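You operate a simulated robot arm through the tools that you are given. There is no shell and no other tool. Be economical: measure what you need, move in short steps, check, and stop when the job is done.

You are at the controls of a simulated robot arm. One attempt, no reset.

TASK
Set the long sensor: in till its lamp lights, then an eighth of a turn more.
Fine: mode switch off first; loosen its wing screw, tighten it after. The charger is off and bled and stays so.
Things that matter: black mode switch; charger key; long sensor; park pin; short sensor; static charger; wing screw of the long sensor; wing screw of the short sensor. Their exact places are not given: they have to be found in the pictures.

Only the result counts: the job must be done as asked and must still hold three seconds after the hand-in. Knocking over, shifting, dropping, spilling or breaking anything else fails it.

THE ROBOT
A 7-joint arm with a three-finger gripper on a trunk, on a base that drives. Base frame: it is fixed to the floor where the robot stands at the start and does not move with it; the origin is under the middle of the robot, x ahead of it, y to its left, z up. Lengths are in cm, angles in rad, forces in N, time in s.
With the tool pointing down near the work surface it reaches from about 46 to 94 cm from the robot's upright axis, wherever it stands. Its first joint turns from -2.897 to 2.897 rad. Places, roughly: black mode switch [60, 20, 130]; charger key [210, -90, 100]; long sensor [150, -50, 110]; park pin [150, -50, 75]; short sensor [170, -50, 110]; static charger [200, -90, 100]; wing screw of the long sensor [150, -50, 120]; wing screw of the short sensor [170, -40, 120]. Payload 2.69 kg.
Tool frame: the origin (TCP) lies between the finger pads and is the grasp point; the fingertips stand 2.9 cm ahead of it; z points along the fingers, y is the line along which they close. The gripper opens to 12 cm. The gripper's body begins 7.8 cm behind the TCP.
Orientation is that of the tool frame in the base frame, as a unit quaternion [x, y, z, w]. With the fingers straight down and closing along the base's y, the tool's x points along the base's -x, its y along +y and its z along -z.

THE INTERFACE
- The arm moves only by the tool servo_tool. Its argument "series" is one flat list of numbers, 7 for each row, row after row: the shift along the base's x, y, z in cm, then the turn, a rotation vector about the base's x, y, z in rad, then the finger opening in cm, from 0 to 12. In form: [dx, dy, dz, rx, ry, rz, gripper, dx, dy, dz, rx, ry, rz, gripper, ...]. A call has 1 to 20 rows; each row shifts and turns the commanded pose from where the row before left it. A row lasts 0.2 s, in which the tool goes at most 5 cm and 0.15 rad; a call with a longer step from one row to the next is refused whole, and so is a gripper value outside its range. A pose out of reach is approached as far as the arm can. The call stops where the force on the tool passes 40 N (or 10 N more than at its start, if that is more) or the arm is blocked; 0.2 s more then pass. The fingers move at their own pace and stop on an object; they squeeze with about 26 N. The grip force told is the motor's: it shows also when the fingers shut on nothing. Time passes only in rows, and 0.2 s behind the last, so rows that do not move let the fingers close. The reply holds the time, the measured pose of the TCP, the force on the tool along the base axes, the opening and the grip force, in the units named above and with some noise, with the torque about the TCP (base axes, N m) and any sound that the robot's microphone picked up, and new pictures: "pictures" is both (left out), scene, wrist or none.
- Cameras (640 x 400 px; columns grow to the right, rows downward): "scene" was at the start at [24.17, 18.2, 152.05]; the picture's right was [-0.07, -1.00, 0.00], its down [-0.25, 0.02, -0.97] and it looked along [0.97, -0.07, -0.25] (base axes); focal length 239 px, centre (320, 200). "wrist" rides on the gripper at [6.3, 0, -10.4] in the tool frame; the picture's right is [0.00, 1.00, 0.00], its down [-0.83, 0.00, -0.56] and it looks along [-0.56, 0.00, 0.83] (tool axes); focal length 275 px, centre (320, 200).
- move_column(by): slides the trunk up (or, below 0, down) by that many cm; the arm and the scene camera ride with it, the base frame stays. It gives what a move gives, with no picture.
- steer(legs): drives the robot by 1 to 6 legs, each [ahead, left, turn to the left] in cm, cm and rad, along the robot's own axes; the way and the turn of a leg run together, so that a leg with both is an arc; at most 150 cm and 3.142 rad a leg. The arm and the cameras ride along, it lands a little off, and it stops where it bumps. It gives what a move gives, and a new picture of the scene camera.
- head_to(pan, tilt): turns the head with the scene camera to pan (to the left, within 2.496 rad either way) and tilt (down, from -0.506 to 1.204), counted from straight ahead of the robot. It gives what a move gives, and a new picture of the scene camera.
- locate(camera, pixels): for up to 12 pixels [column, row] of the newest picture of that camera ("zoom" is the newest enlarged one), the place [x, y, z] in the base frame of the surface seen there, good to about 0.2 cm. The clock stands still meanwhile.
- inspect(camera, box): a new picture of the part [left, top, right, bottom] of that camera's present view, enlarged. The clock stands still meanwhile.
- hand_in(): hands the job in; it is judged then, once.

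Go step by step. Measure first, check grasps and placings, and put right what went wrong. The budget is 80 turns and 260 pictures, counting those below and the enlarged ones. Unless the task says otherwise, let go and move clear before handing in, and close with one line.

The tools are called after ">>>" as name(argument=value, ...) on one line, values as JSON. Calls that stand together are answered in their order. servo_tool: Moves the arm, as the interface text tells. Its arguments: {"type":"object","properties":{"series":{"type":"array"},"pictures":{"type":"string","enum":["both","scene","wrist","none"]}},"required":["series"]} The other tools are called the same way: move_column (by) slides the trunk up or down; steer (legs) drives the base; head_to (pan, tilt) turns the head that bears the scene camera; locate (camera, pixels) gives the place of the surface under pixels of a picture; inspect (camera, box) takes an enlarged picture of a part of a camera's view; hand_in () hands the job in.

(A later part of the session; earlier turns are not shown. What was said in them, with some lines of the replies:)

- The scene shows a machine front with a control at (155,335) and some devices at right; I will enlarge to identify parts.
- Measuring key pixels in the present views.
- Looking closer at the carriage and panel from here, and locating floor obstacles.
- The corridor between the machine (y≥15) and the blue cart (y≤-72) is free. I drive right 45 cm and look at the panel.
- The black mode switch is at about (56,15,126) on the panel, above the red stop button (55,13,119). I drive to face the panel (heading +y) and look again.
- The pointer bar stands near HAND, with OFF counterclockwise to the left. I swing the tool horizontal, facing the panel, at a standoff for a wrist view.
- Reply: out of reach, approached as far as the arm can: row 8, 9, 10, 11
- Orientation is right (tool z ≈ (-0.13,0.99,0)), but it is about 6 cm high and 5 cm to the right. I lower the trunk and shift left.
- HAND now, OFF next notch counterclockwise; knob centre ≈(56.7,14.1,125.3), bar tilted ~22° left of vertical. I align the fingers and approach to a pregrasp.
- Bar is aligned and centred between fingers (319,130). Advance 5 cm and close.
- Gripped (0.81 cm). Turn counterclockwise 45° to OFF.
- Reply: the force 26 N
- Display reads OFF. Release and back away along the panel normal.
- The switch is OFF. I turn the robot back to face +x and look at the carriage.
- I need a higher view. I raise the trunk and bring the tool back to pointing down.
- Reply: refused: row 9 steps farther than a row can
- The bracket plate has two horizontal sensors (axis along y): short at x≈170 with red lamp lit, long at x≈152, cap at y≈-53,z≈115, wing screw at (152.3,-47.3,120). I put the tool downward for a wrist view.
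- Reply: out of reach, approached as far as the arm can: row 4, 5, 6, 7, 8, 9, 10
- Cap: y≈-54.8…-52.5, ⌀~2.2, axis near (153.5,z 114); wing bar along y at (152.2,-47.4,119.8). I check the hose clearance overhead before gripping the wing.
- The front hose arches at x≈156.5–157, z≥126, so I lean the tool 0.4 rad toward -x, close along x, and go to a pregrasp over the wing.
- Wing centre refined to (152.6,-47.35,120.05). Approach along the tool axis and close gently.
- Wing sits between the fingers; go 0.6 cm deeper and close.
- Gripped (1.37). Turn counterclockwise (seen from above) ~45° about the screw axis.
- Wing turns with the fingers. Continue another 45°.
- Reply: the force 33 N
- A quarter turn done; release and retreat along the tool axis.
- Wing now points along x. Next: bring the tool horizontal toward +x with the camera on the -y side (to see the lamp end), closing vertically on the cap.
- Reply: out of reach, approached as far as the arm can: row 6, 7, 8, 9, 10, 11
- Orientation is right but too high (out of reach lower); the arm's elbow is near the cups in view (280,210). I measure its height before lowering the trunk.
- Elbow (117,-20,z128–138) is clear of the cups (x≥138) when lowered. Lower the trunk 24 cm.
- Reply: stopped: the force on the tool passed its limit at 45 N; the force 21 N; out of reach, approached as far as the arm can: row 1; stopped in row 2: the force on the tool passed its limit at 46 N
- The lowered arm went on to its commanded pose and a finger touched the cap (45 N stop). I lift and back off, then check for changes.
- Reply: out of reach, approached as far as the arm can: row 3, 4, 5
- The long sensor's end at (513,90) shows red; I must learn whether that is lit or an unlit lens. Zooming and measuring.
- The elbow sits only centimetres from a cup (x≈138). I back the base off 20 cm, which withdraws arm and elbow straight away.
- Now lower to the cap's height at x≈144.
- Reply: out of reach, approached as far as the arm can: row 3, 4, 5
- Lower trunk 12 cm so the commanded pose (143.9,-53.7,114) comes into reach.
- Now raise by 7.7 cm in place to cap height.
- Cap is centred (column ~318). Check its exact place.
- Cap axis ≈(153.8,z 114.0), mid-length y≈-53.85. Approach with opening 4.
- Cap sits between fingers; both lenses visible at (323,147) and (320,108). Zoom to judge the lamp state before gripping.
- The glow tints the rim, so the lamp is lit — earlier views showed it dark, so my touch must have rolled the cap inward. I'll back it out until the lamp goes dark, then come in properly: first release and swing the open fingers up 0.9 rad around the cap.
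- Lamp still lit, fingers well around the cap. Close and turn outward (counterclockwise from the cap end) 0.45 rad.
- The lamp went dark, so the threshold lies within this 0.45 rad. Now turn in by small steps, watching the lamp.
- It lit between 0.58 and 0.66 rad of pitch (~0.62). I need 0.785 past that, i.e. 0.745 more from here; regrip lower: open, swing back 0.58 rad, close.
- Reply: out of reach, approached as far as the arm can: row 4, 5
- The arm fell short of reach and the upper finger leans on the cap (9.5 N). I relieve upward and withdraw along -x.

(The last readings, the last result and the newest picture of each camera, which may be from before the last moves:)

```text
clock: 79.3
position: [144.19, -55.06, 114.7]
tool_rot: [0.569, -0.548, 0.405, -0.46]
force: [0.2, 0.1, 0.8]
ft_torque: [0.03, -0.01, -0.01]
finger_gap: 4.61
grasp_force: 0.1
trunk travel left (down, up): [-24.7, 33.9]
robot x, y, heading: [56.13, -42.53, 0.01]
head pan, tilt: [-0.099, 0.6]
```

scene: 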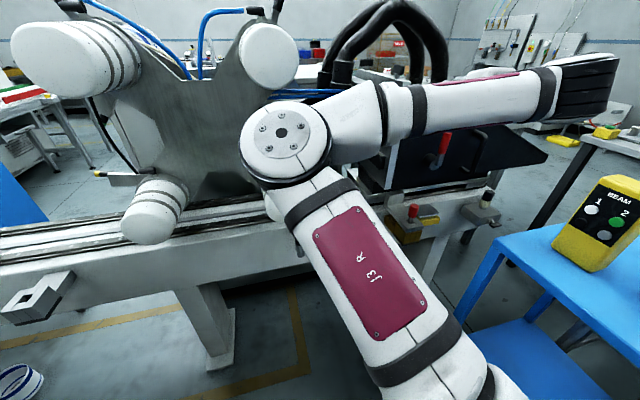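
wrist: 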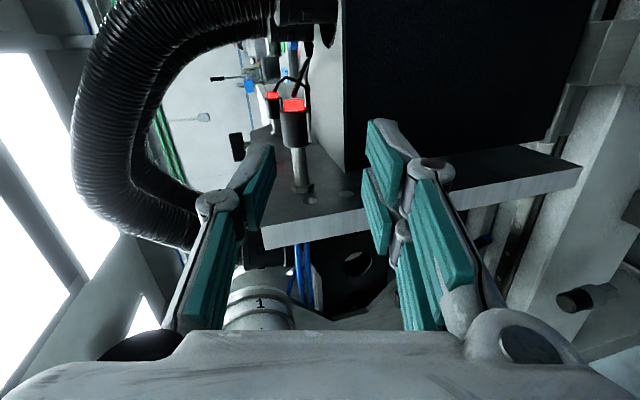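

Lower trunk 8 cm (tool then at the height used before), then raise by servo while levelling to pitch ~0.1.

>>> move_column(by=-8)

>>> servo_tool(series=[0, 0.2, 1.5, 0.003, -0.03, 0, 4, 0, 0.2, 1.5, 0.003, -0.03, 0, 4, 0, 0.2, 1.5, 0.003, -0.03, 0, 4, 0, 0.2, 1.5, 0.003, -0.03, 0, 4, 0, 0.1, 1.5, 0.003, -0.03, 0, 4, 0, 0, 0, 0, 0, 0, 4])

```text
clock: 80.5
position: [144.29, -55.11, 106.75]
tool_rot: [0.57, -0.548, 0.404, -0.46]
force: [-0.5, 0.9, -0.6]
ft_torque: [-0.01, -0.02, 0.0]
finger_gap: 4.65
grasp_force: 0.0
trunk travel left (down, up): [-16.7, 41.9]
robot x, y, heading: [56.51, -42.24, 0.008]
head pan, tilt: [-0.099, 0.6]
```

```text
clock: 81.9
position: [144.15, -54.02, 114.27]
tool_rot: [0.534, -0.515, 0.442, -0.504]
force: [0.1, -0.6, 0.7]
ft_torque: [-0.04, -0.04, 0.01]
finger_gap: 4.0
grasp_force: 0.1
trunk travel left (down, up): [-16.7, 41.9]
robot x, y, heading: [56.1, -42.1, 0.006]
head pan, tilt: [-0.099, 0.6]
```

scene: 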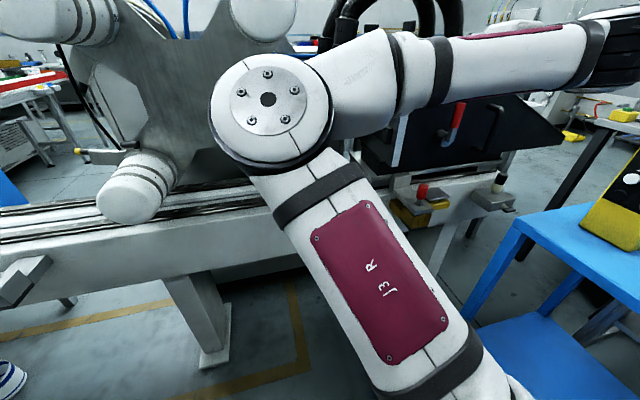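
wrist: 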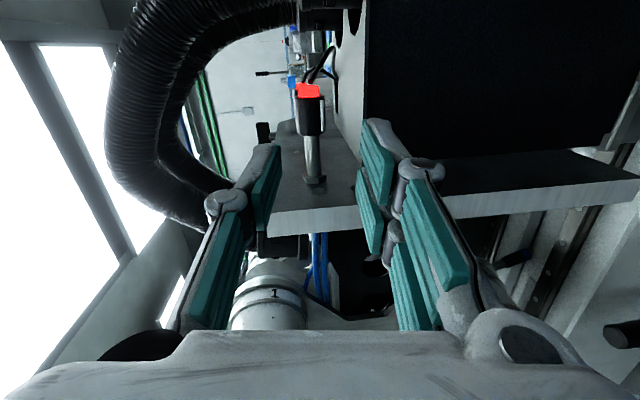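

Approach again at pitch 0.2, close on the cap.

>>> servo_tool(series=[2, 0.05, 0, -0.008, 0.1, 0, 4, 2, 0.05, 0, 0, 0, 0, 4, 2, 0.05, 0, 0, 0, 0, 4, 1.5, 0, 0, 0, 0, 0, 4, 1, 0, 0, 0, 0, 0, 4, 0, 0, 0, 0, 0, 0, 4, 0, 0, 0, 0, 0, 0, 1, 0, 0, 0, 0, 0, 0, 1, 0, 0, 0, 0, 0, 0, 1], pictures="wrist")

```text
clock: 83.9
position: [152.69, -54.01, 114.23]
tool_rot: [0.557, -0.538, 0.418, -0.476]
force: [10.1, -4.0, 9.8]
ft_torque: [-1.14, -0.36, 0.01]
finger_gap: 2.21
grasp_force: 44.8
trunk travel left (down, up): [-16.7, 41.9]
robot x, y, heading: [56.65, -42.03, 0.007]
head pan, tilt: [-0.099, 0.6]
```

wrist: 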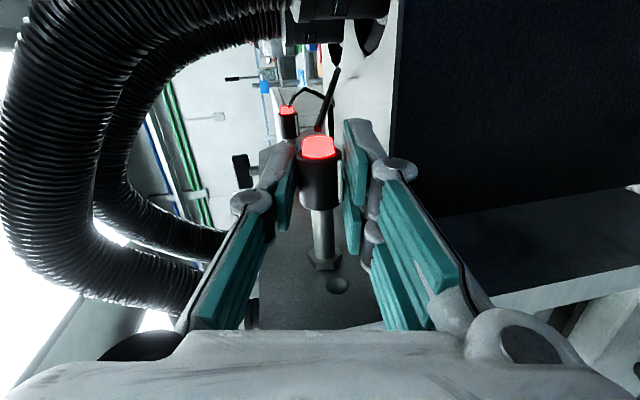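

Gripped at pitch 0.20, lamp lit. Turn out 0.12 rad to recheck the threshold.

>>> servo_tool(series=[-0.02, 0, -0.142, 0.01, -0.1196, 0, 1, 0, 0, 0, 0, 0, 0, 1], pictures="wrist")

```text
clock: 84.5
position: [152.51, -53.97, 114.14]
tool_rot: [0.529, -0.51, 0.447, -0.51]
force: [6.8, -4.0, 8.4]
ft_torque: [-1.04, -0.32, -0.27]
finger_gap: 2.2
grasp_force: 44.9
trunk travel left (down, up): [-16.7, 41.9]
robot x, y, heading: [56.49, -41.96, 0.012]
head pan, tilt: [-0.099, 0.6]
```

wrist: 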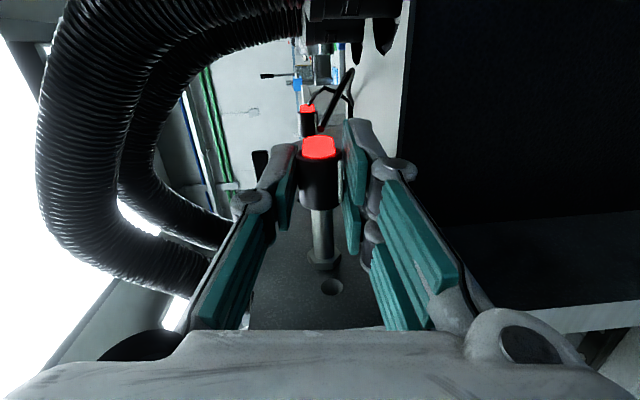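

Still lit, so the earlier lean nudged it. Turn out another 0.23 rad.

>>> servo_tool(series=[-0.003, 0, -0.138, 0.01, -0.1146, 0, 1, 0.008, 0, -0.138, 0.01, -0.1146, 0, 1, 0, 0, 0, 0, 0, 0, 1], pictures="wrist")

```text
clock: 85.3
position: [152.7, -54.03, 113.85]
tool_rot: [-0.469, 0.453, -0.5, 0.57]
force: [3.5, -3.2, 8.1]
ft_torque: [-0.96, -0.26, -0.66]
finger_gap: 2.17
grasp_force: 44.9
trunk travel left (down, up): [-16.7, 41.9]
robot x, y, heading: [56.13, -41.83, 0.009]
head pan, tilt: [-0.099, 0.6]
```

wrist: 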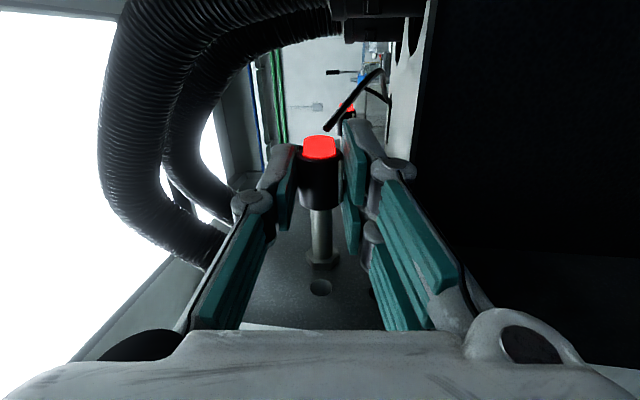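

Still lit; swing the open fingers to pitch 0.85 and take a longer outward stroke.

>>> servo_tool(series=[0, 0, 0, 0, 0, 0, 4, 0, 0, 0, 0, 0, 0, 4, -0.013, 0, 0.149, -0.0105, 0.1245, 0, 4, 0.006, 0, 0.15, -0.0105, 0.1245, 0, 4, 0.024, 0, 0.148, -0.0105, 0.1245, 0, 4, 0.043, 0, 0.144, -0.0105, 0.1245, 0, 4, 0.06, 0, 0.137, -0.0105, 0.1245, 0, 4, 0.077, 0, 0.129, -0.0105, 0.1245, 0, 4, 0.092, 0, 0.118, -0.0105, 0.1245, 0, 4, 0.106, 0, 0.106, -0.0105, 0.1245, 0, 4, 0, 0, 0, 0, 0, 0, 4], pictures="wrist")

```text
clock: 87.7
position: [153.16, -53.88, 114.9]
tool_rot: [0.673, -0.651, 0.233, -0.265]
force: [0.1, 0.5, -0.3]
ft_torque: [-0.03, 0.03, 0.02]
finger_gap: 4.01
grasp_force: 0.0
trunk travel left (down, up): [-16.7, 41.9]
robot x, y, heading: [56.57, -42.18, 0.007]
head pan, tilt: [-0.099, 0.6]
```

wrist: 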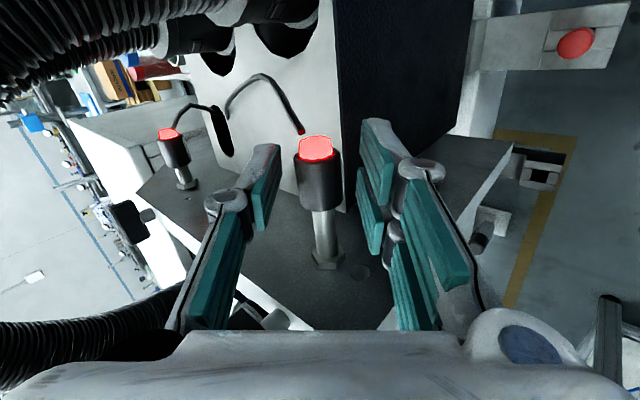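

Close and turn out 0.5 rad.

>>> servo_tool(series=[0, 0, 0, 0, 0, 0, 1, 0, 0, 0, 0, 0, 0, 1, -0.106, 0, -0.106, 0.0105, -0.1245, 0, 1, -0.092, 0, -0.118, 0.0105, -0.1245, 0, 1, -0.077, 0, -0.129, 0.0105, -0.1245, 0, 1, -0.06, 0, -0.137, 0.0105, -0.1245, 0, 1, 0, 0, 0, 0, 0, 0, 1], pictures="wrist")

```text
clock: 89.3
position: [152.77, -54.03, 114.43]
tool_rot: [0.589, -0.569, 0.379, -0.431]
force: [1.9, -3.6, 5.8]
ft_torque: [-1.0, -0.23, 0.25]
finger_gap: 2.26
grasp_force: 44.9
trunk travel left (down, up): [-16.7, 41.9]
robot x, y, heading: [56.3, -42.16, 0.008]
head pan, tilt: [-0.099, 0.6]
```

wrist: 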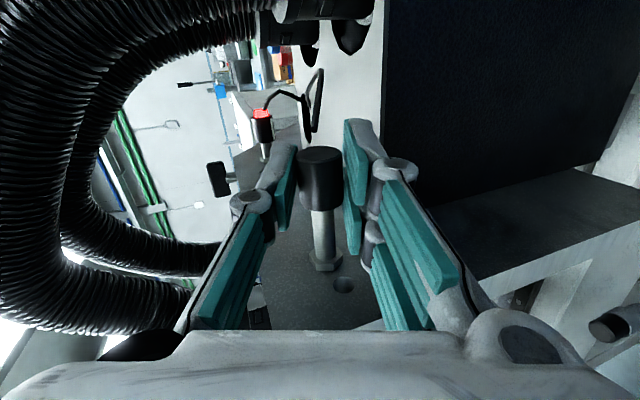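

Dark now at pitch 0.35. Step in to find the lighting angle: +0.13 first.

>>> servo_tool(series=[0.06, 0, 0.137, -0.0105, 0.1245, 0, 1, 0, 0, 0, 0, 0, 0, 1], pictures="wrist")

>>> servo_tool(series=[0.077, 0, 0.129, -0.0105, 0.1245, 0, 1, 0, 0, 0, 0, 0, 0, 1], pictures="wrist")

```text
clock: 89.9
position: [152.99, -53.96, 114.6]
tool_rot: [0.614, -0.593, 0.344, -0.391]
force: [-0.3, -2.3, 5.0]
ft_torque: [-1.19, -0.29, 0.38]
finger_gap: 2.27
grasp_force: 44.9
trunk travel left (down, up): [-16.7, 41.9]
robot x, y, heading: [56.43, -41.96, 0.007]
head pan, tilt: [-0.099, 0.6]
```

wrist: 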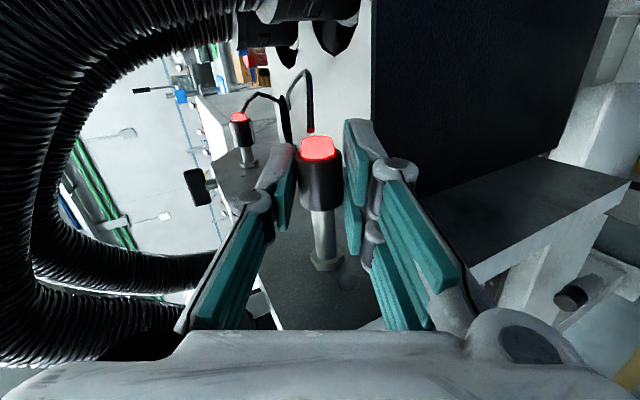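

```text
clock: 90.5
position: [152.97, -53.93, 114.73]
tool_rot: [0.636, -0.615, 0.307, -0.352]
force: [1.9, -2.2, 5.4]
ft_torque: [-1.11, -0.28, 0.43]
finger_gap: 2.32
grasp_force: 44.4
trunk travel left (down, up): [-16.7, 41.9]
robot x, y, heading: [56.41, -41.73, 0.005]
head pan, tilt: [-0.099, 0.6]
```

wrist: 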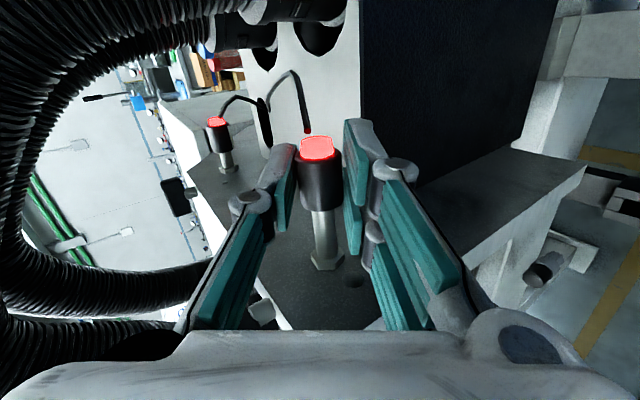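

Lit between 0.35 and 0.47. Back out to refine.

>>> servo_tool(series=[-0.077, 0, -0.129, 0.0105, -0.1245, 0, 1, -0.03, 0, -0.066, 0.005, -0.06, 0, 1, 0, 0, 0, 0, 0, 0, 1], pictures="wrist")

>>> servo_tool(series=[-0.03, 0, -0.071, 0.005, -0.0645, 0, 1, 0, 0, 0, 0, 0, 0, 1], pictures="wrist")

```text
clock: 91.3
position: [152.74, -53.96, 114.5]
tool_rot: [0.603, -0.581, 0.361, -0.411]
force: [4.0, -4.4, 13.8]
ft_torque: [-0.7, -0.28, 0.69]
finger_gap: 2.29
grasp_force: 45.2
trunk travel left (down, up): [-16.7, 41.9]
robot x, y, heading: [56.36, -41.94, 0.006]
head pan, tilt: [-0.099, 0.6]
```

wrist: 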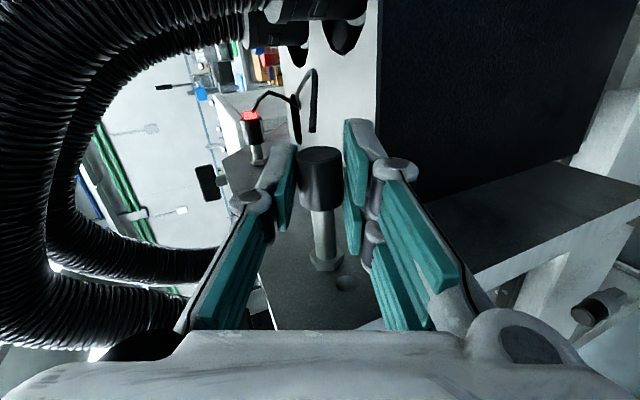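

```text
clock: 91.9
position: [152.9, -53.95, 114.37]
tool_rot: [0.59, -0.568, 0.379, -0.431]
force: [10.3, -5.0, 17.2]
ft_torque: [-0.64, -0.36, 0.71]
finger_gap: 2.3
grasp_force: 45.9
trunk travel left (down, up): [-16.7, 41.9]
robot x, y, heading: [56.21, -42.01, 0.014]
head pan, tilt: [-0.099, 0.6]
```

wrist: 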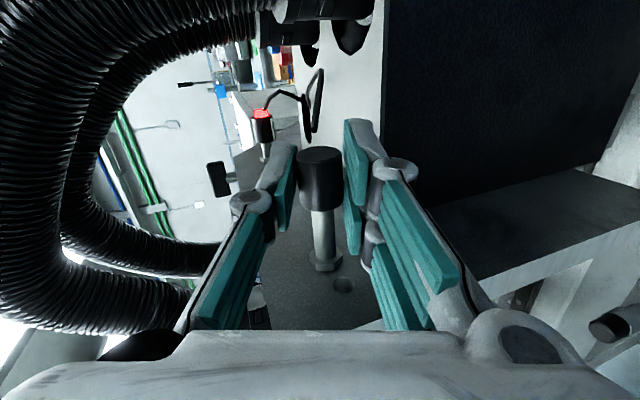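

Threshold ≈0.44 (dark at 0.414, lit at 0.47); now dark at 0.35. Open, swing to pitch -0.15, regrip.

>>> servo_tool(series=[0.08, 0, 0.12, 0, 0, 0, 4, 0, 0, 0, 0, 0, 0, 4, -0.043, 0, -0.144, 0.0105, -0.1245, 0, 4, -0.024, 0, -0.148, 0.0105, -0.1245, 0, 4, -0.006, 0, -0.15, 0.0105, -0.1245, 0, 4, 0.013, 0, -0.149, 0.0105, -0.1245, 0, 4, 0, 0, 0, 0, 0, 0, 4], pictures="wrist")

```text
clock: 93.5
position: [152.92, -53.92, 114.45]
tool_rot: [0.59, -0.569, 0.377, -0.431]
force: [-0.2, -0.7, 0.2]
ft_torque: [0.01, 0.02, 0.01]
finger_gap: 3.99
grasp_force: 0.0
out of reach, approached as far as the arm can: row 3, 4, 5, 6
trunk travel left (down, up): [-16.7, 41.9]
robot x, y, heading: [56.36, -42.11, 0.009]
head pan, tilt: [-0.099, 0.6]
```

wrist: 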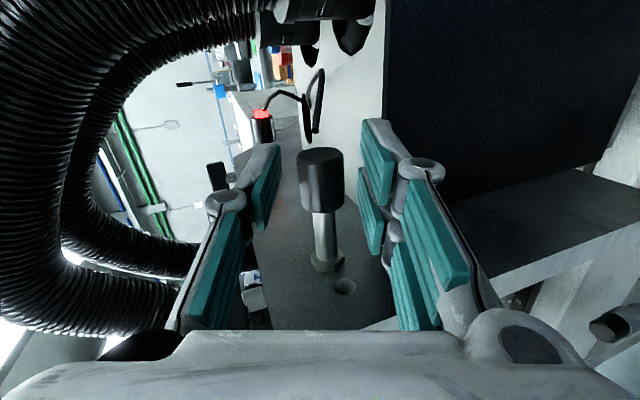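

The arm stayed at pitch 0.35 (no path lower), cap untouched and dark. Hose geometry leaves ~1.5 cm clearance at pitch 1.23, so I regrip here and make one stroke in, checking on the way.

>>> servo_tool(series=[0, 0, 0, 0, 0, 0, 1, 0, 0, 0, 0, 0, 0, 1, 0.03, 0, 0.071, -0.005, 0.0645, 0, 1, 0, 0, 0, 0, 0, 0, 1], pictures="wrist")

>>> servo_tool(series=[0.025, 0, 0.045, -0.0035, 0.04, 0, 1, 0, 0, 0, 0, 0, 0, 1], pictures="wrist")

```text
clock: 94.5
position: [152.9, -53.92, 114.42]
tool_rot: [0.602, -0.581, 0.361, -0.411]
force: [4.9, -3.0, 5.2]
ft_torque: [-1.13, -0.22, 0.5]
finger_gap: 2.28
grasp_force: 45.4
trunk travel left (down, up): [-16.7, 41.9]
robot x, y, heading: [56.13, -41.76, 0.004]
head pan, tilt: [-0.099, 0.6]
```

wrist: 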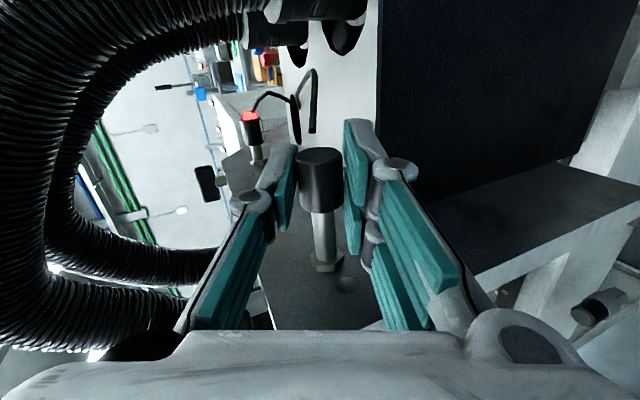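

```text
clock: 95.1
position: [152.94, -54.0, 114.49]
tool_rot: [0.61, -0.589, 0.35, -0.399]
force: [13.5, -1.9, 11.8]
ft_torque: [-1.15, -0.38, 0.02]
finger_gap: 2.29
grasp_force: 44.7
trunk travel left (down, up): [-16.7, 41.9]
robot x, y, heading: [56.37, -42.21, 0.004]
head pan, tilt: [-0.099, 0.6]
```

wrist: 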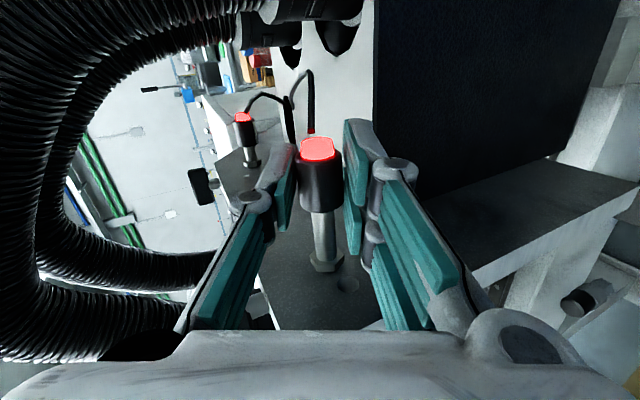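

Lit at 0.453, dark at 0.411: threshold ≈0.434, so target pitch 1.22. Turn in 0.51 rad and check.

>>> servo_tool(series=[0.11, 0, 0.16, -0.0107, 0.1273, 0, 1, 0.092, 0, 0.122, -0.0107, 0.1273, 0, 1, 0.107, 0, 0.11, -0.0107, 0.1273, 0, 1, 0.12, 0, 0.095, -0.0107, 0.1273, 0, 1, 0, 0, 0, 0, 0, 0, 1])

```text
clock: 96.3
position: [153.24, -53.95, 115.0]
tool_rot: [0.687, -0.663, 0.196, -0.224]
force: [-1.3, 2.7, 7.5]
ft_torque: [-1.26, -0.26, 0.4]
finger_gap: 2.35
grasp_force: 44.7
trunk travel left (down, up): [-16.7, 41.9]
robot x, y, heading: [56.19, -42.1, 0.006]
head pan, tilt: [-0.099, 0.6]
```

scene: 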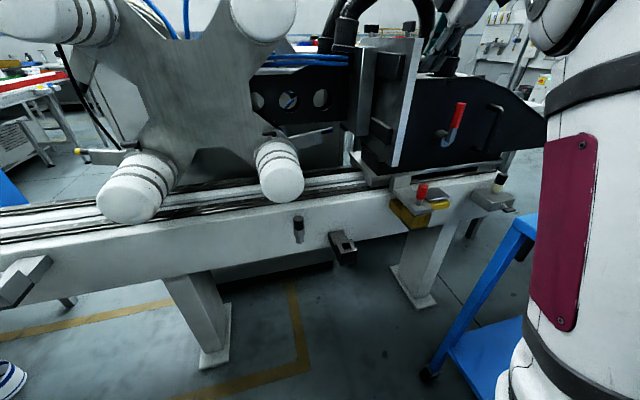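
wrist: 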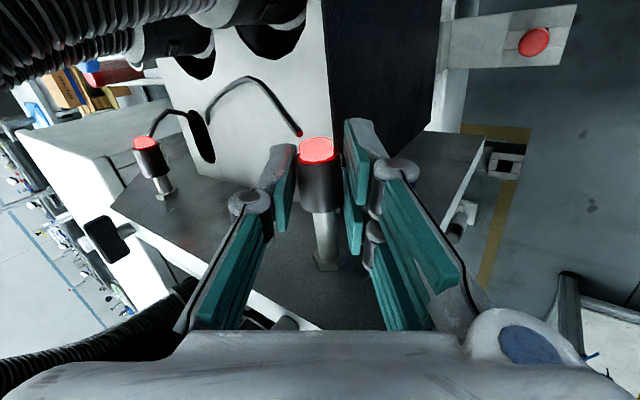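

At 0.967, no contact. Finish +0.252 rad.

>>> servo_tool(series=[0.13, 0, 0.079, -0.0105, 0.1256, 0, 1, 0.14, 0, 0.062, -0.0105, 0.1256, 0, 1, 0, 0, 0, 0, 0, 0, 1])

```text
clock: 97.1
position: [153.47, -53.96, 114.95]
tool_rot: [0.709, -0.683, 0.114, -0.132]
force: [-2.4, 5.1, 2.8]
ft_torque: [0.28, 0.05, 1.16]
finger_gap: 2.37
grasp_force: 45.0
trunk travel left (down, up): [-16.7, 41.9]
robot x, y, heading: [56.58, -41.89, 0.005]
head pan, tilt: [-0.099, 0.6]
```

scene: 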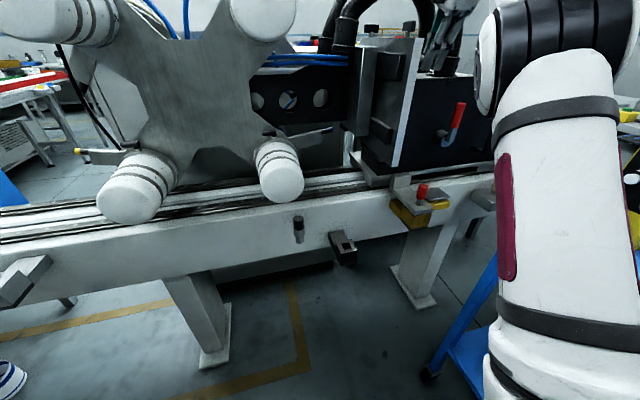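
wrist: 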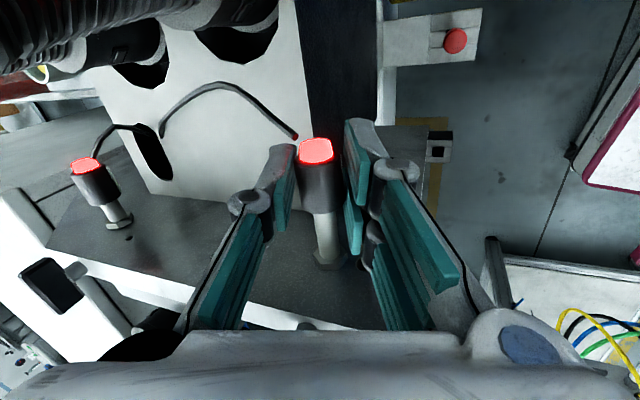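

Pitch 1.217 reached — an eighth turn past the lighting point, lamp lit. Open and withdraw along the tool axis.

>>> servo_tool(series=[0, 0, 0, 0, 0, 0, 4, 0, 0, 0, 0, 0, 0, 4, -0.35, 0, 0.94, 0, 0, 0, 4, -0.52, 0, 1.4, 0, 0, 0, 4, -0.52, 0, 1.4, 0, 0, 0, 4, -2, 0, 1, 0, 0, 0, 4, -3, 0, 1, 0, 0, 0, 4, -3, 0, 2, 0, 0, 0, 4, -3, 0, 3, 0, 0, 0, 4, 0, 0, 0, 0, 0, 0, 4], pictures="wrist")

```text
clock: 99.3
position: [140.1, -54.17, 125.04]
tool_rot: [0.708, -0.684, 0.116, -0.132]
force: [0.0, 0.2, -0.4]
ft_torque: [-0.03, -0.01, 0.0]
finger_gap: 3.95
grasp_force: 0.1
out of reach, approached as far as the arm can: row 4, 5
trunk travel left (down, up): [-16.7, 41.9]
robot x, y, heading: [56.59, -42.18, 0.006]
head pan, tilt: [-0.099, 0.6]
```

wrist: 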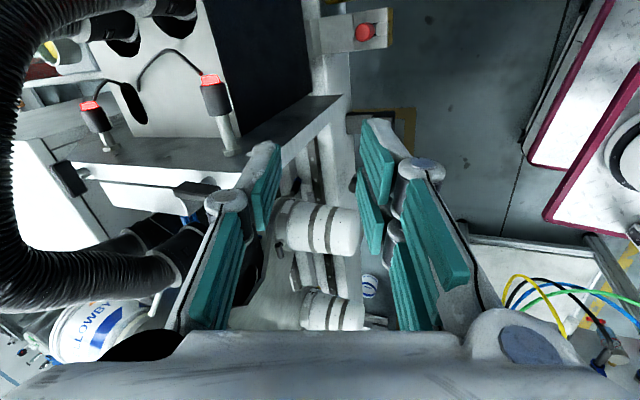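

Sensor is set and lit. For the wing I restore the earlier set-up: trunk up, tool down.

>>> move_column(by=40)

>>> servo_tool(series=[-0.8, 0, -1, -0.006, 0.118, 0, 4, -0.8, 0, -1, -0.006, 0.118, 0, 4, -0.8, 0, -1, -0.006, 0.118, 0, 4, -0.8, 0, -1, 0, 0, -0.148, 4, -0.8, 0, -1, 0, 0, -0.148, 4, -0.8, 0, -1, 0, 0, -0.148, 4, -0.8, 0, -1, 0, 0, -0.148, 4, -0.8, 0, -1, 0, 0, -0.148, 4, -0.8, 0, -1, 0, 0, -0.148, 4, -0.8, 0, -1, 0, 0, -0.148, 4, 0, 0, -1, 0, 0, -0.148, 4, 0, 0, -1, 0, 0, -0.148, 4, 0, 0, -1, 0, 0, -0.148, 4, 0, 0, 0, 0.14, 0.01, 0, 4, 0, 0, 0, 0.14, 0.01, 0, 4, 0, 0, 0, 0.14, 0.01, 0, 4, 0, 0, 0, 0, 0, 0, 4])

```text
clock: 103.2
position: [117.58, -54.39, 165.07]
tool_rot: [0.708, -0.684, 0.115, -0.131]
force: [0.1, 0.0, 0.0]
ft_torque: [-0.04, -0.01, 0.04]
finger_gap: 3.99
grasp_force: 0.0
trunk travel left (down, up): [-56.7, 1.9]
robot x, y, heading: [56.27, -42.17, 0.011]
head pan, tilt: [-0.099, 0.6]
```

```text
clock: 106.8
position: [107.97, -53.46, 151.28]
tool_rot: [-0.059, 0.987, 0.147, 0.009]
force: [-0.2, -0.7, -0.1]
ft_torque: [0.04, 0.02, 0.02]
finger_gap: 3.98
grasp_force: 0.1
out of reach, approached as far as the arm can: row 1, 2, 3
trunk travel left (down, up): [-56.7, 1.9]
robot x, y, heading: [56.48, -42.18, 0.008]
head pan, tilt: [-0.099, 0.6]
```

scene: 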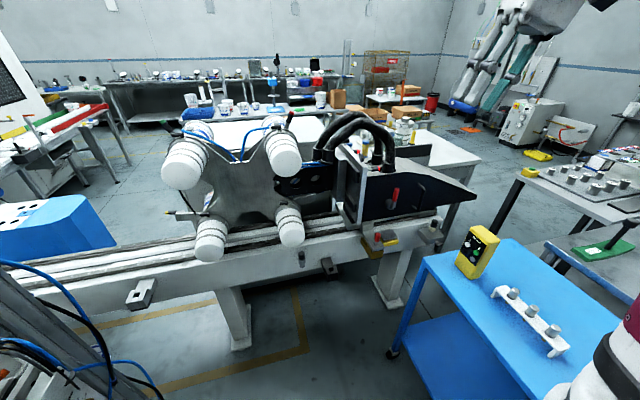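
wrist: 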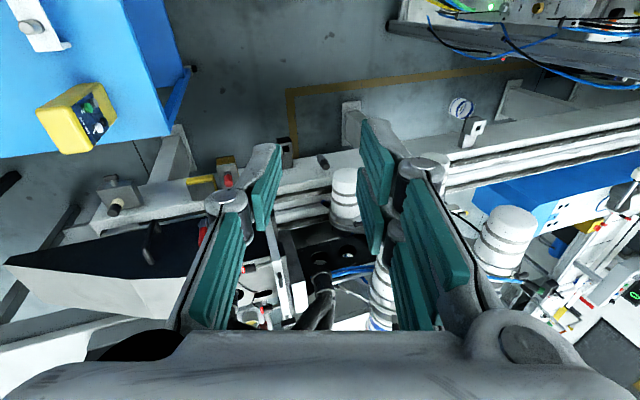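

Drive forward 20 cm back to the earlier stand, and approach to view the wing.

>>> steer(legs=[[20, 0, 0]])

>>> servo_tool(series=[3, 0, -2, 0.1, 0, 0, 4, 3, 0, -2, 0, 0, 0, 4, 3, 0, -2, 0, 0, 0, 4, 3, 0, -2, 0, 0, 0, 4, 3, 0, -2, 0, 0, 0, 4, 0, 0, 0, 0, 0, 0, 4], pictures="wrist")

>>> inspect(camera="wrist", box=[240, 120, 420, 260])

```text
clock: 108.3
position: [127.82, -53.4, 151.29]
tool_rot: [-0.058, 0.987, 0.147, 0.009]
force: [0.5, -0.6, 0.2]
ft_torque: [-0.01, 0.02, -0.03]
finger_gap: 3.99
grasp_force: 0.1
trunk travel left (down, up): [-56.7, 1.9]
robot x, y, heading: [76.47, -42.09, 0.0]
head pan, tilt: [-0.099, 0.6]
```

scene: 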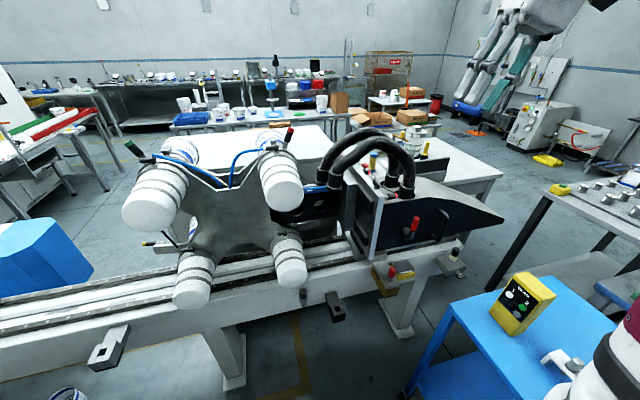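

```text
clock: 109.7
position: [142.99, -53.4, 141.27]
tool_rot: [-0.058, 0.979, 0.196, 0.011]
force: [0.2, -0.7, 0.4]
ft_torque: [0.0, 0.04, 0.03]
finger_gap: 4.0
grasp_force: 0.1
trunk travel left (down, up): [-56.7, 1.9]
robot x, y, heading: [76.52, -41.9, 0.008]
head pan, tilt: [-0.099, 0.6]
```

wrist: 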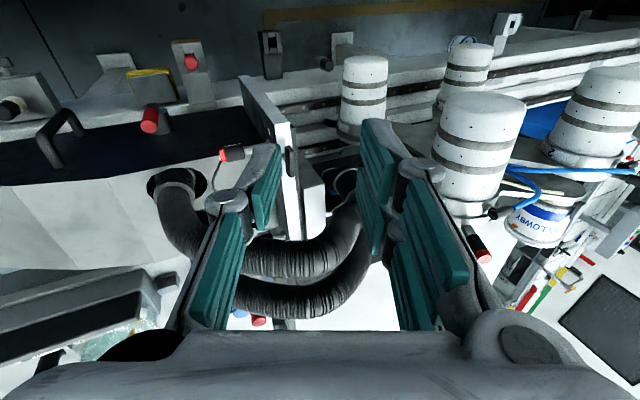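

```text
2.86 times, centred on (330, 190) of wrist
```

zoom: 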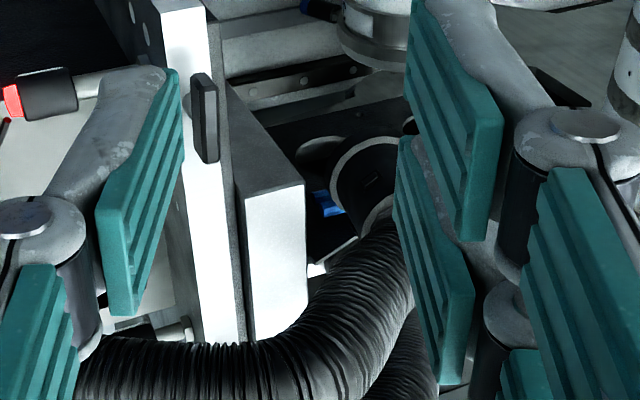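

>>> locate(camera="zoom", pixels=[[198, 82], [204, 115], [209, 150], [193, 110], [214, 120], [45, 95], [60, 85]])

```text
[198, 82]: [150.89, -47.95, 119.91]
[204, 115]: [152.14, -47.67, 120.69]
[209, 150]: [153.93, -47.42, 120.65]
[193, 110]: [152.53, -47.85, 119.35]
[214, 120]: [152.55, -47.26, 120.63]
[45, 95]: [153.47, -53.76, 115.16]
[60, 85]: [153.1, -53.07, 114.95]
```

Wing centre (152.45,-47.55,120.05), direction yaw 0.17 — exactly a quarter turn off. Approach along the same line as my earlier retreat.

>>> servo_tool(series=[1.5, 0.8, -3.4, 0, 0, 0.06, 3.5, 1.5, 0.8, -3.4, 0, 0, 0, 3.5, 1.5, 0.8, -3.4, 0, 0, 0, 3.5, 2.5, 0.4, -2.3, 0, 0, 0, 3, 2.5, 0.4, -2.3, 0, 0, 0, 3, 0, 0.64, -1.55, 0, 0, 0, 3, 0, 0.64, -1.55, 0, 0, 0, 3, 0, 0.5, -1.2, 0, 0, 0, 3, 0, 0, 0, 0, 0, 0, 3], pictures="wrist")

>>> inspect(camera="wrist", box=[240, 60, 420, 200])

```text
clock: 111.7
position: [152.5, -48.42, 122.1]
tool_rot: [-0.088, 0.977, 0.196, 0.005]
force: [-0.7, -0.8, -0.2]
ft_torque: [0.01, 0.01, 0.01]
finger_gap: 3.01
grasp_force: 0.1
trunk travel left (down, up): [-56.7, 1.9]
robot x, y, heading: [76.47, -42.0, 0.004]
head pan, tilt: [-0.099, 0.6]
```

wrist: 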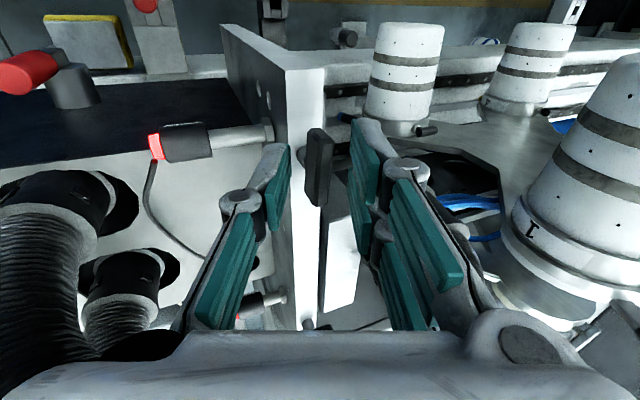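

```text
2.86 times, centred on (330, 130) of wrist
```

zoom: 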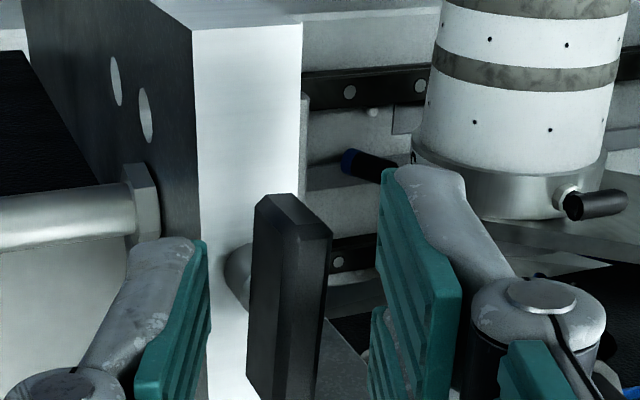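

Wing between the fingers. Close and start turning clockwise (45°).

>>> servo_tool(series=[0, 0.12, -0.25, 0, 0, 0, 3, 0, 0, 0, 0, 0, 0, 0, 0, 0, 0, 0, 0, 0, 0, 0, 0, 0, 0, 0, 0, 0, -0.09, 0.008, 0, 0, 0, -0.13, 0, -0.09, 0.024, 0, 0, 0, -0.13, 0, -0.086, 0.039, 0, 0, 0, -0.13, 0, -0.082, 0.054, 0, 0, 0, -0.13, 0, -0.076, 0.068, 0, 0, 0, -0.13, 0, -0.069, 0.081, 0, 0, 0, -0.13, 0, 0, 0, 0, 0, 0, 0, 0], pictures="wrist")

```text
clock: 114.1
position: [152.0, -47.76, 122.0]
tool_rot: [0.291, 0.936, 0.18, 0.08]
force: [4.0, 15.4, 8.4]
ft_torque: [0.07, 0.19, 0.11]
finger_gap: 1.29
grasp_force: 39.5
trunk travel left (down, up): [-56.7, 1.9]
robot x, y, heading: [76.52, -41.77, 0.004]
head pan, tilt: [-0.099, 0.6]
```

wrist: 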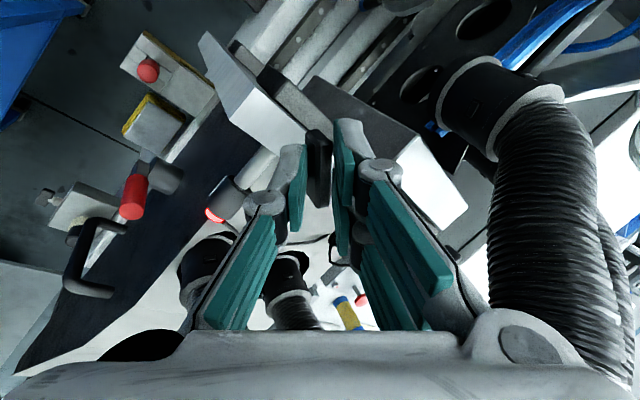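

Turning fine, lamp still lit. Continue the second 45°.

>>> servo_tool(series=[-0.061, 0.17, 0, 0, 0, -0.13, 0, -0.05, 0.103, 0, 0, 0, -0.13, 0, -0.041, 0.111, 0, 0, 0, -0.13, 0, -0.03, 0.1, 0, 0, 0, -0.13, 0, -0.018, 0.1, 0, 0, 0, -0.13, 0, -0.007, 0.1, 0, 0, 0, -0.13, 0, 0, 0, 0, 0, 0, 0, 0], pictures="wrist")

```text
clock: 115.7
position: [151.86, -47.03, 122.04]
tool_rot: [0.623, 0.756, 0.138, 0.144]
force: [26.6, 24.5, 8.8]
ft_torque: [-0.2, -0.33, 0.32]
finger_gap: 1.27
grasp_force: 39.1
trunk travel left (down, up): [-56.7, 1.9]
robot x, y, heading: [76.01, -42.33, 0.006]
head pan, tilt: [-0.099, 0.6]
```

wrist: 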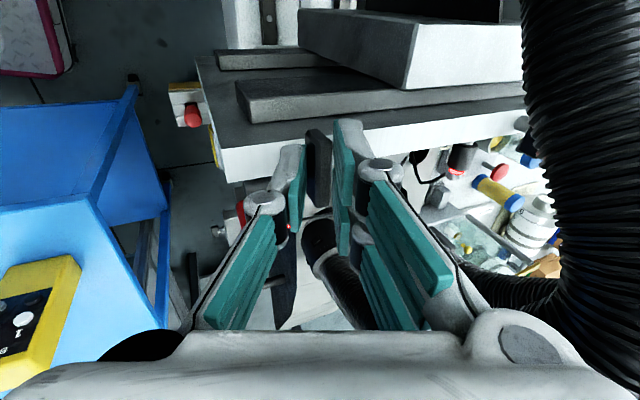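

Back at the original angle (1.56 rad). Relieve side force and tighten further in small steps, watching torque.

>>> servo_tool(series=[0.2, 0.15, 0, 0, 0, 0, 0, 0, 0.05, 0, 0, 0, -0.06, 0, 0, 0.05, 0, 0, 0, -0.06, 0, 0, 0, 0, 0, 0, 0, 0], pictures="none")

```text
clock: 116.7
position: [151.91, -46.9, 121.94]
tool_rot: [0.668, 0.718, 0.127, 0.151]
force: [16.8, 16.7, 16.4]
ft_torque: [0.17, 0.03, 1.89]
finger_gap: 1.45
grasp_force: 40.3
trunk travel left (down, up): [-56.7, 1.9]
robot x, y, heading: [76.58, -42.2, 0.009]
head pan, tilt: [-0.099, 0.6]
```

Torque rose to 1.9 N·m and the gap widened: the screw is seating. One more small push.

>>> servo_tool(series=[0.1, 0.1, 0, 0, 0, -0.06, 0, 0.05, 0.05, 0, 0, 0, -0.05, 0, 0, 0, 0, 0, 0, 0, 0], pictures="wrist")

>>> inspect(camera="wrist", box=[260, 100, 380, 220])

```text
clock: 117.5
position: [152.04, -46.91, 122.04]
tool_rot: [0.707, 0.679, 0.119, 0.158]
force: [9.2, 12.8, 25.0]
ft_torque: [0.42, 0.24, 1.98]
finger_gap: 1.73
grasp_force: 42.6
trunk travel left (down, up): [-56.7, 1.9]
robot x, y, heading: [76.33, -41.79, 0.002]
head pan, tilt: [-0.099, 0.6]
```

wrist: 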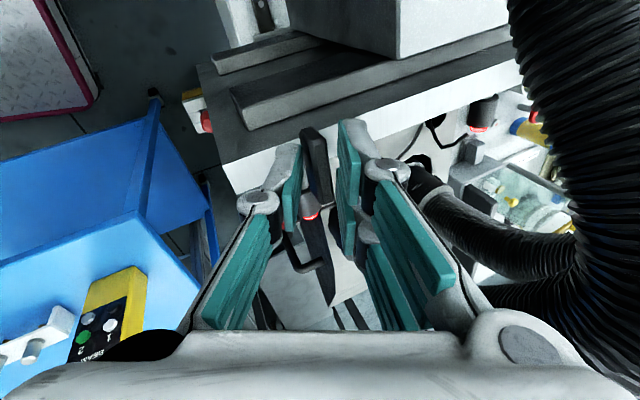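

```text
3.33 times, centred on (320, 160) of wrist
```

zoom: 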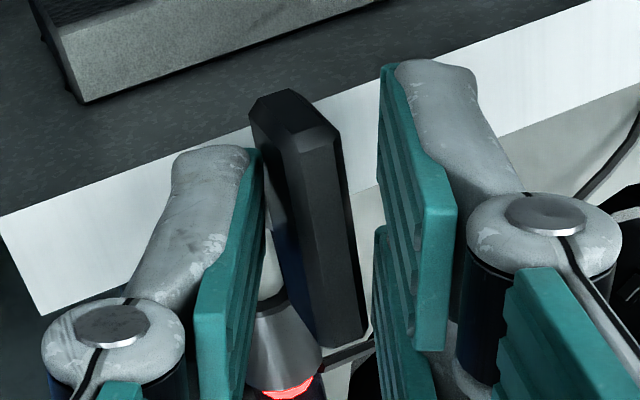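

Screw is at its stop (wing skews in fingers, 2 N·m), lamp lit. Release and retreat.

>>> servo_tool(series=[0, 0, 0, 0, 0, 0, 3.5, 0, 0, 0, 0, 0, 0.06, 3.5, -0.6, 0.1, 1.45, 0, 0, 0, 3.5, -0.7, 0.1, 1.7, 0, 0, 0, 3.5, -1, 0.1, 2, 0, 0, 0, 3.5, -2, 0, 3, 0, 0, 0, 4, -3, 0, 3, 0, 0, 0, 4, -3, 0, 3, 0, 0, 0, 4, -3, 0, 2, 0, 0, 0, 4, 0, 0, 0, 0, 0, 0, 4])

>>> inspect(camera="wrist", box=[230, 40, 420, 200])

>>> inspect(camera="scene", box=[330, 130, 440, 220])

```text
clock: 119.7
position: [138.52, -46.8, 138.13]
tool_rot: [0.686, 0.701, 0.122, 0.153]
force: [0.1, 0.5, 0.5]
ft_torque: [-0.01, 0.02, -0.01]
finger_gap: 3.97
grasp_force: 0.1
trunk travel left (down, up): [-56.7, 1.9]
robot x, y, heading: [76.38, -42.13, 0.004]
head pan, tilt: [-0.099, 0.6]
```

scene: 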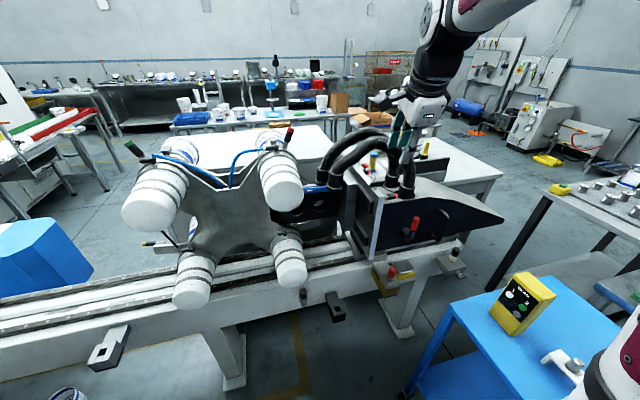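
wrist: 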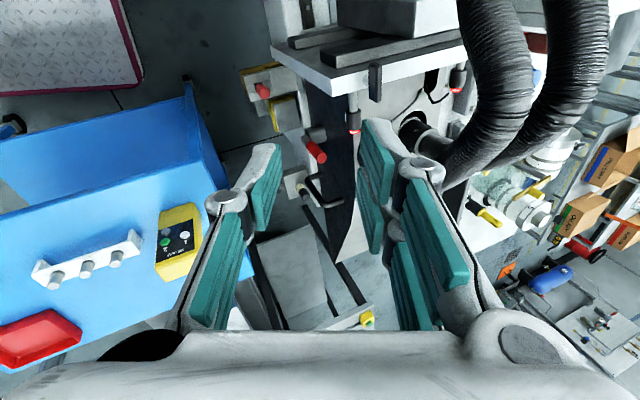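

```text
2.50 times, centred on (325, 120) of wrist
```

zoom: 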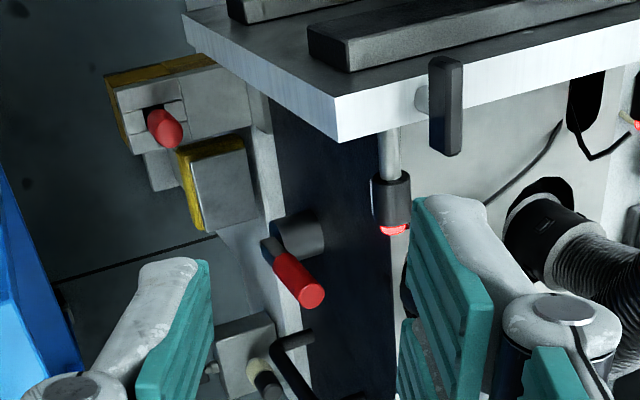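

```text
4.44 times, centred on (385, 175) of scene
```

zoom: 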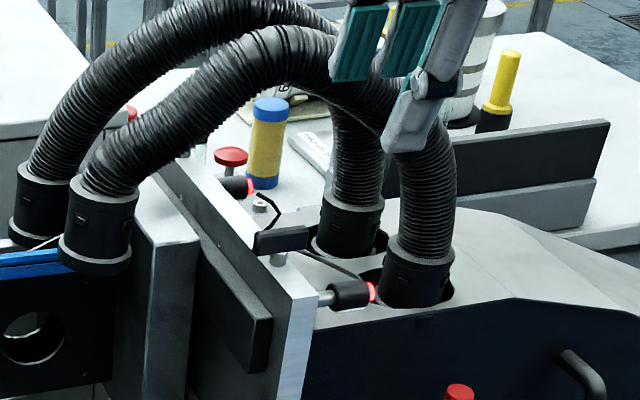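

The wing is back at its tight position, the long sensor's lamp glows at zoom pixel (372,292), and the arm is clear of everything. I hand in.

>>> hand_in()

```text
The job is handed in.
```

The long sensor is set one eighth of a turn past the point where its lamp lights. The mode switch was turned off first, and the wing screw is tight again, but the setting did not go cleanly. While I was lowering the trunk, a finger pressed on the sensor cap with about 45 N and turned it in early. I backed it out until the lamp went dark, found the lighting point again and set the eighth turn from there, accurate to about 0.02 rad (1°). I never touched the charger or its key.
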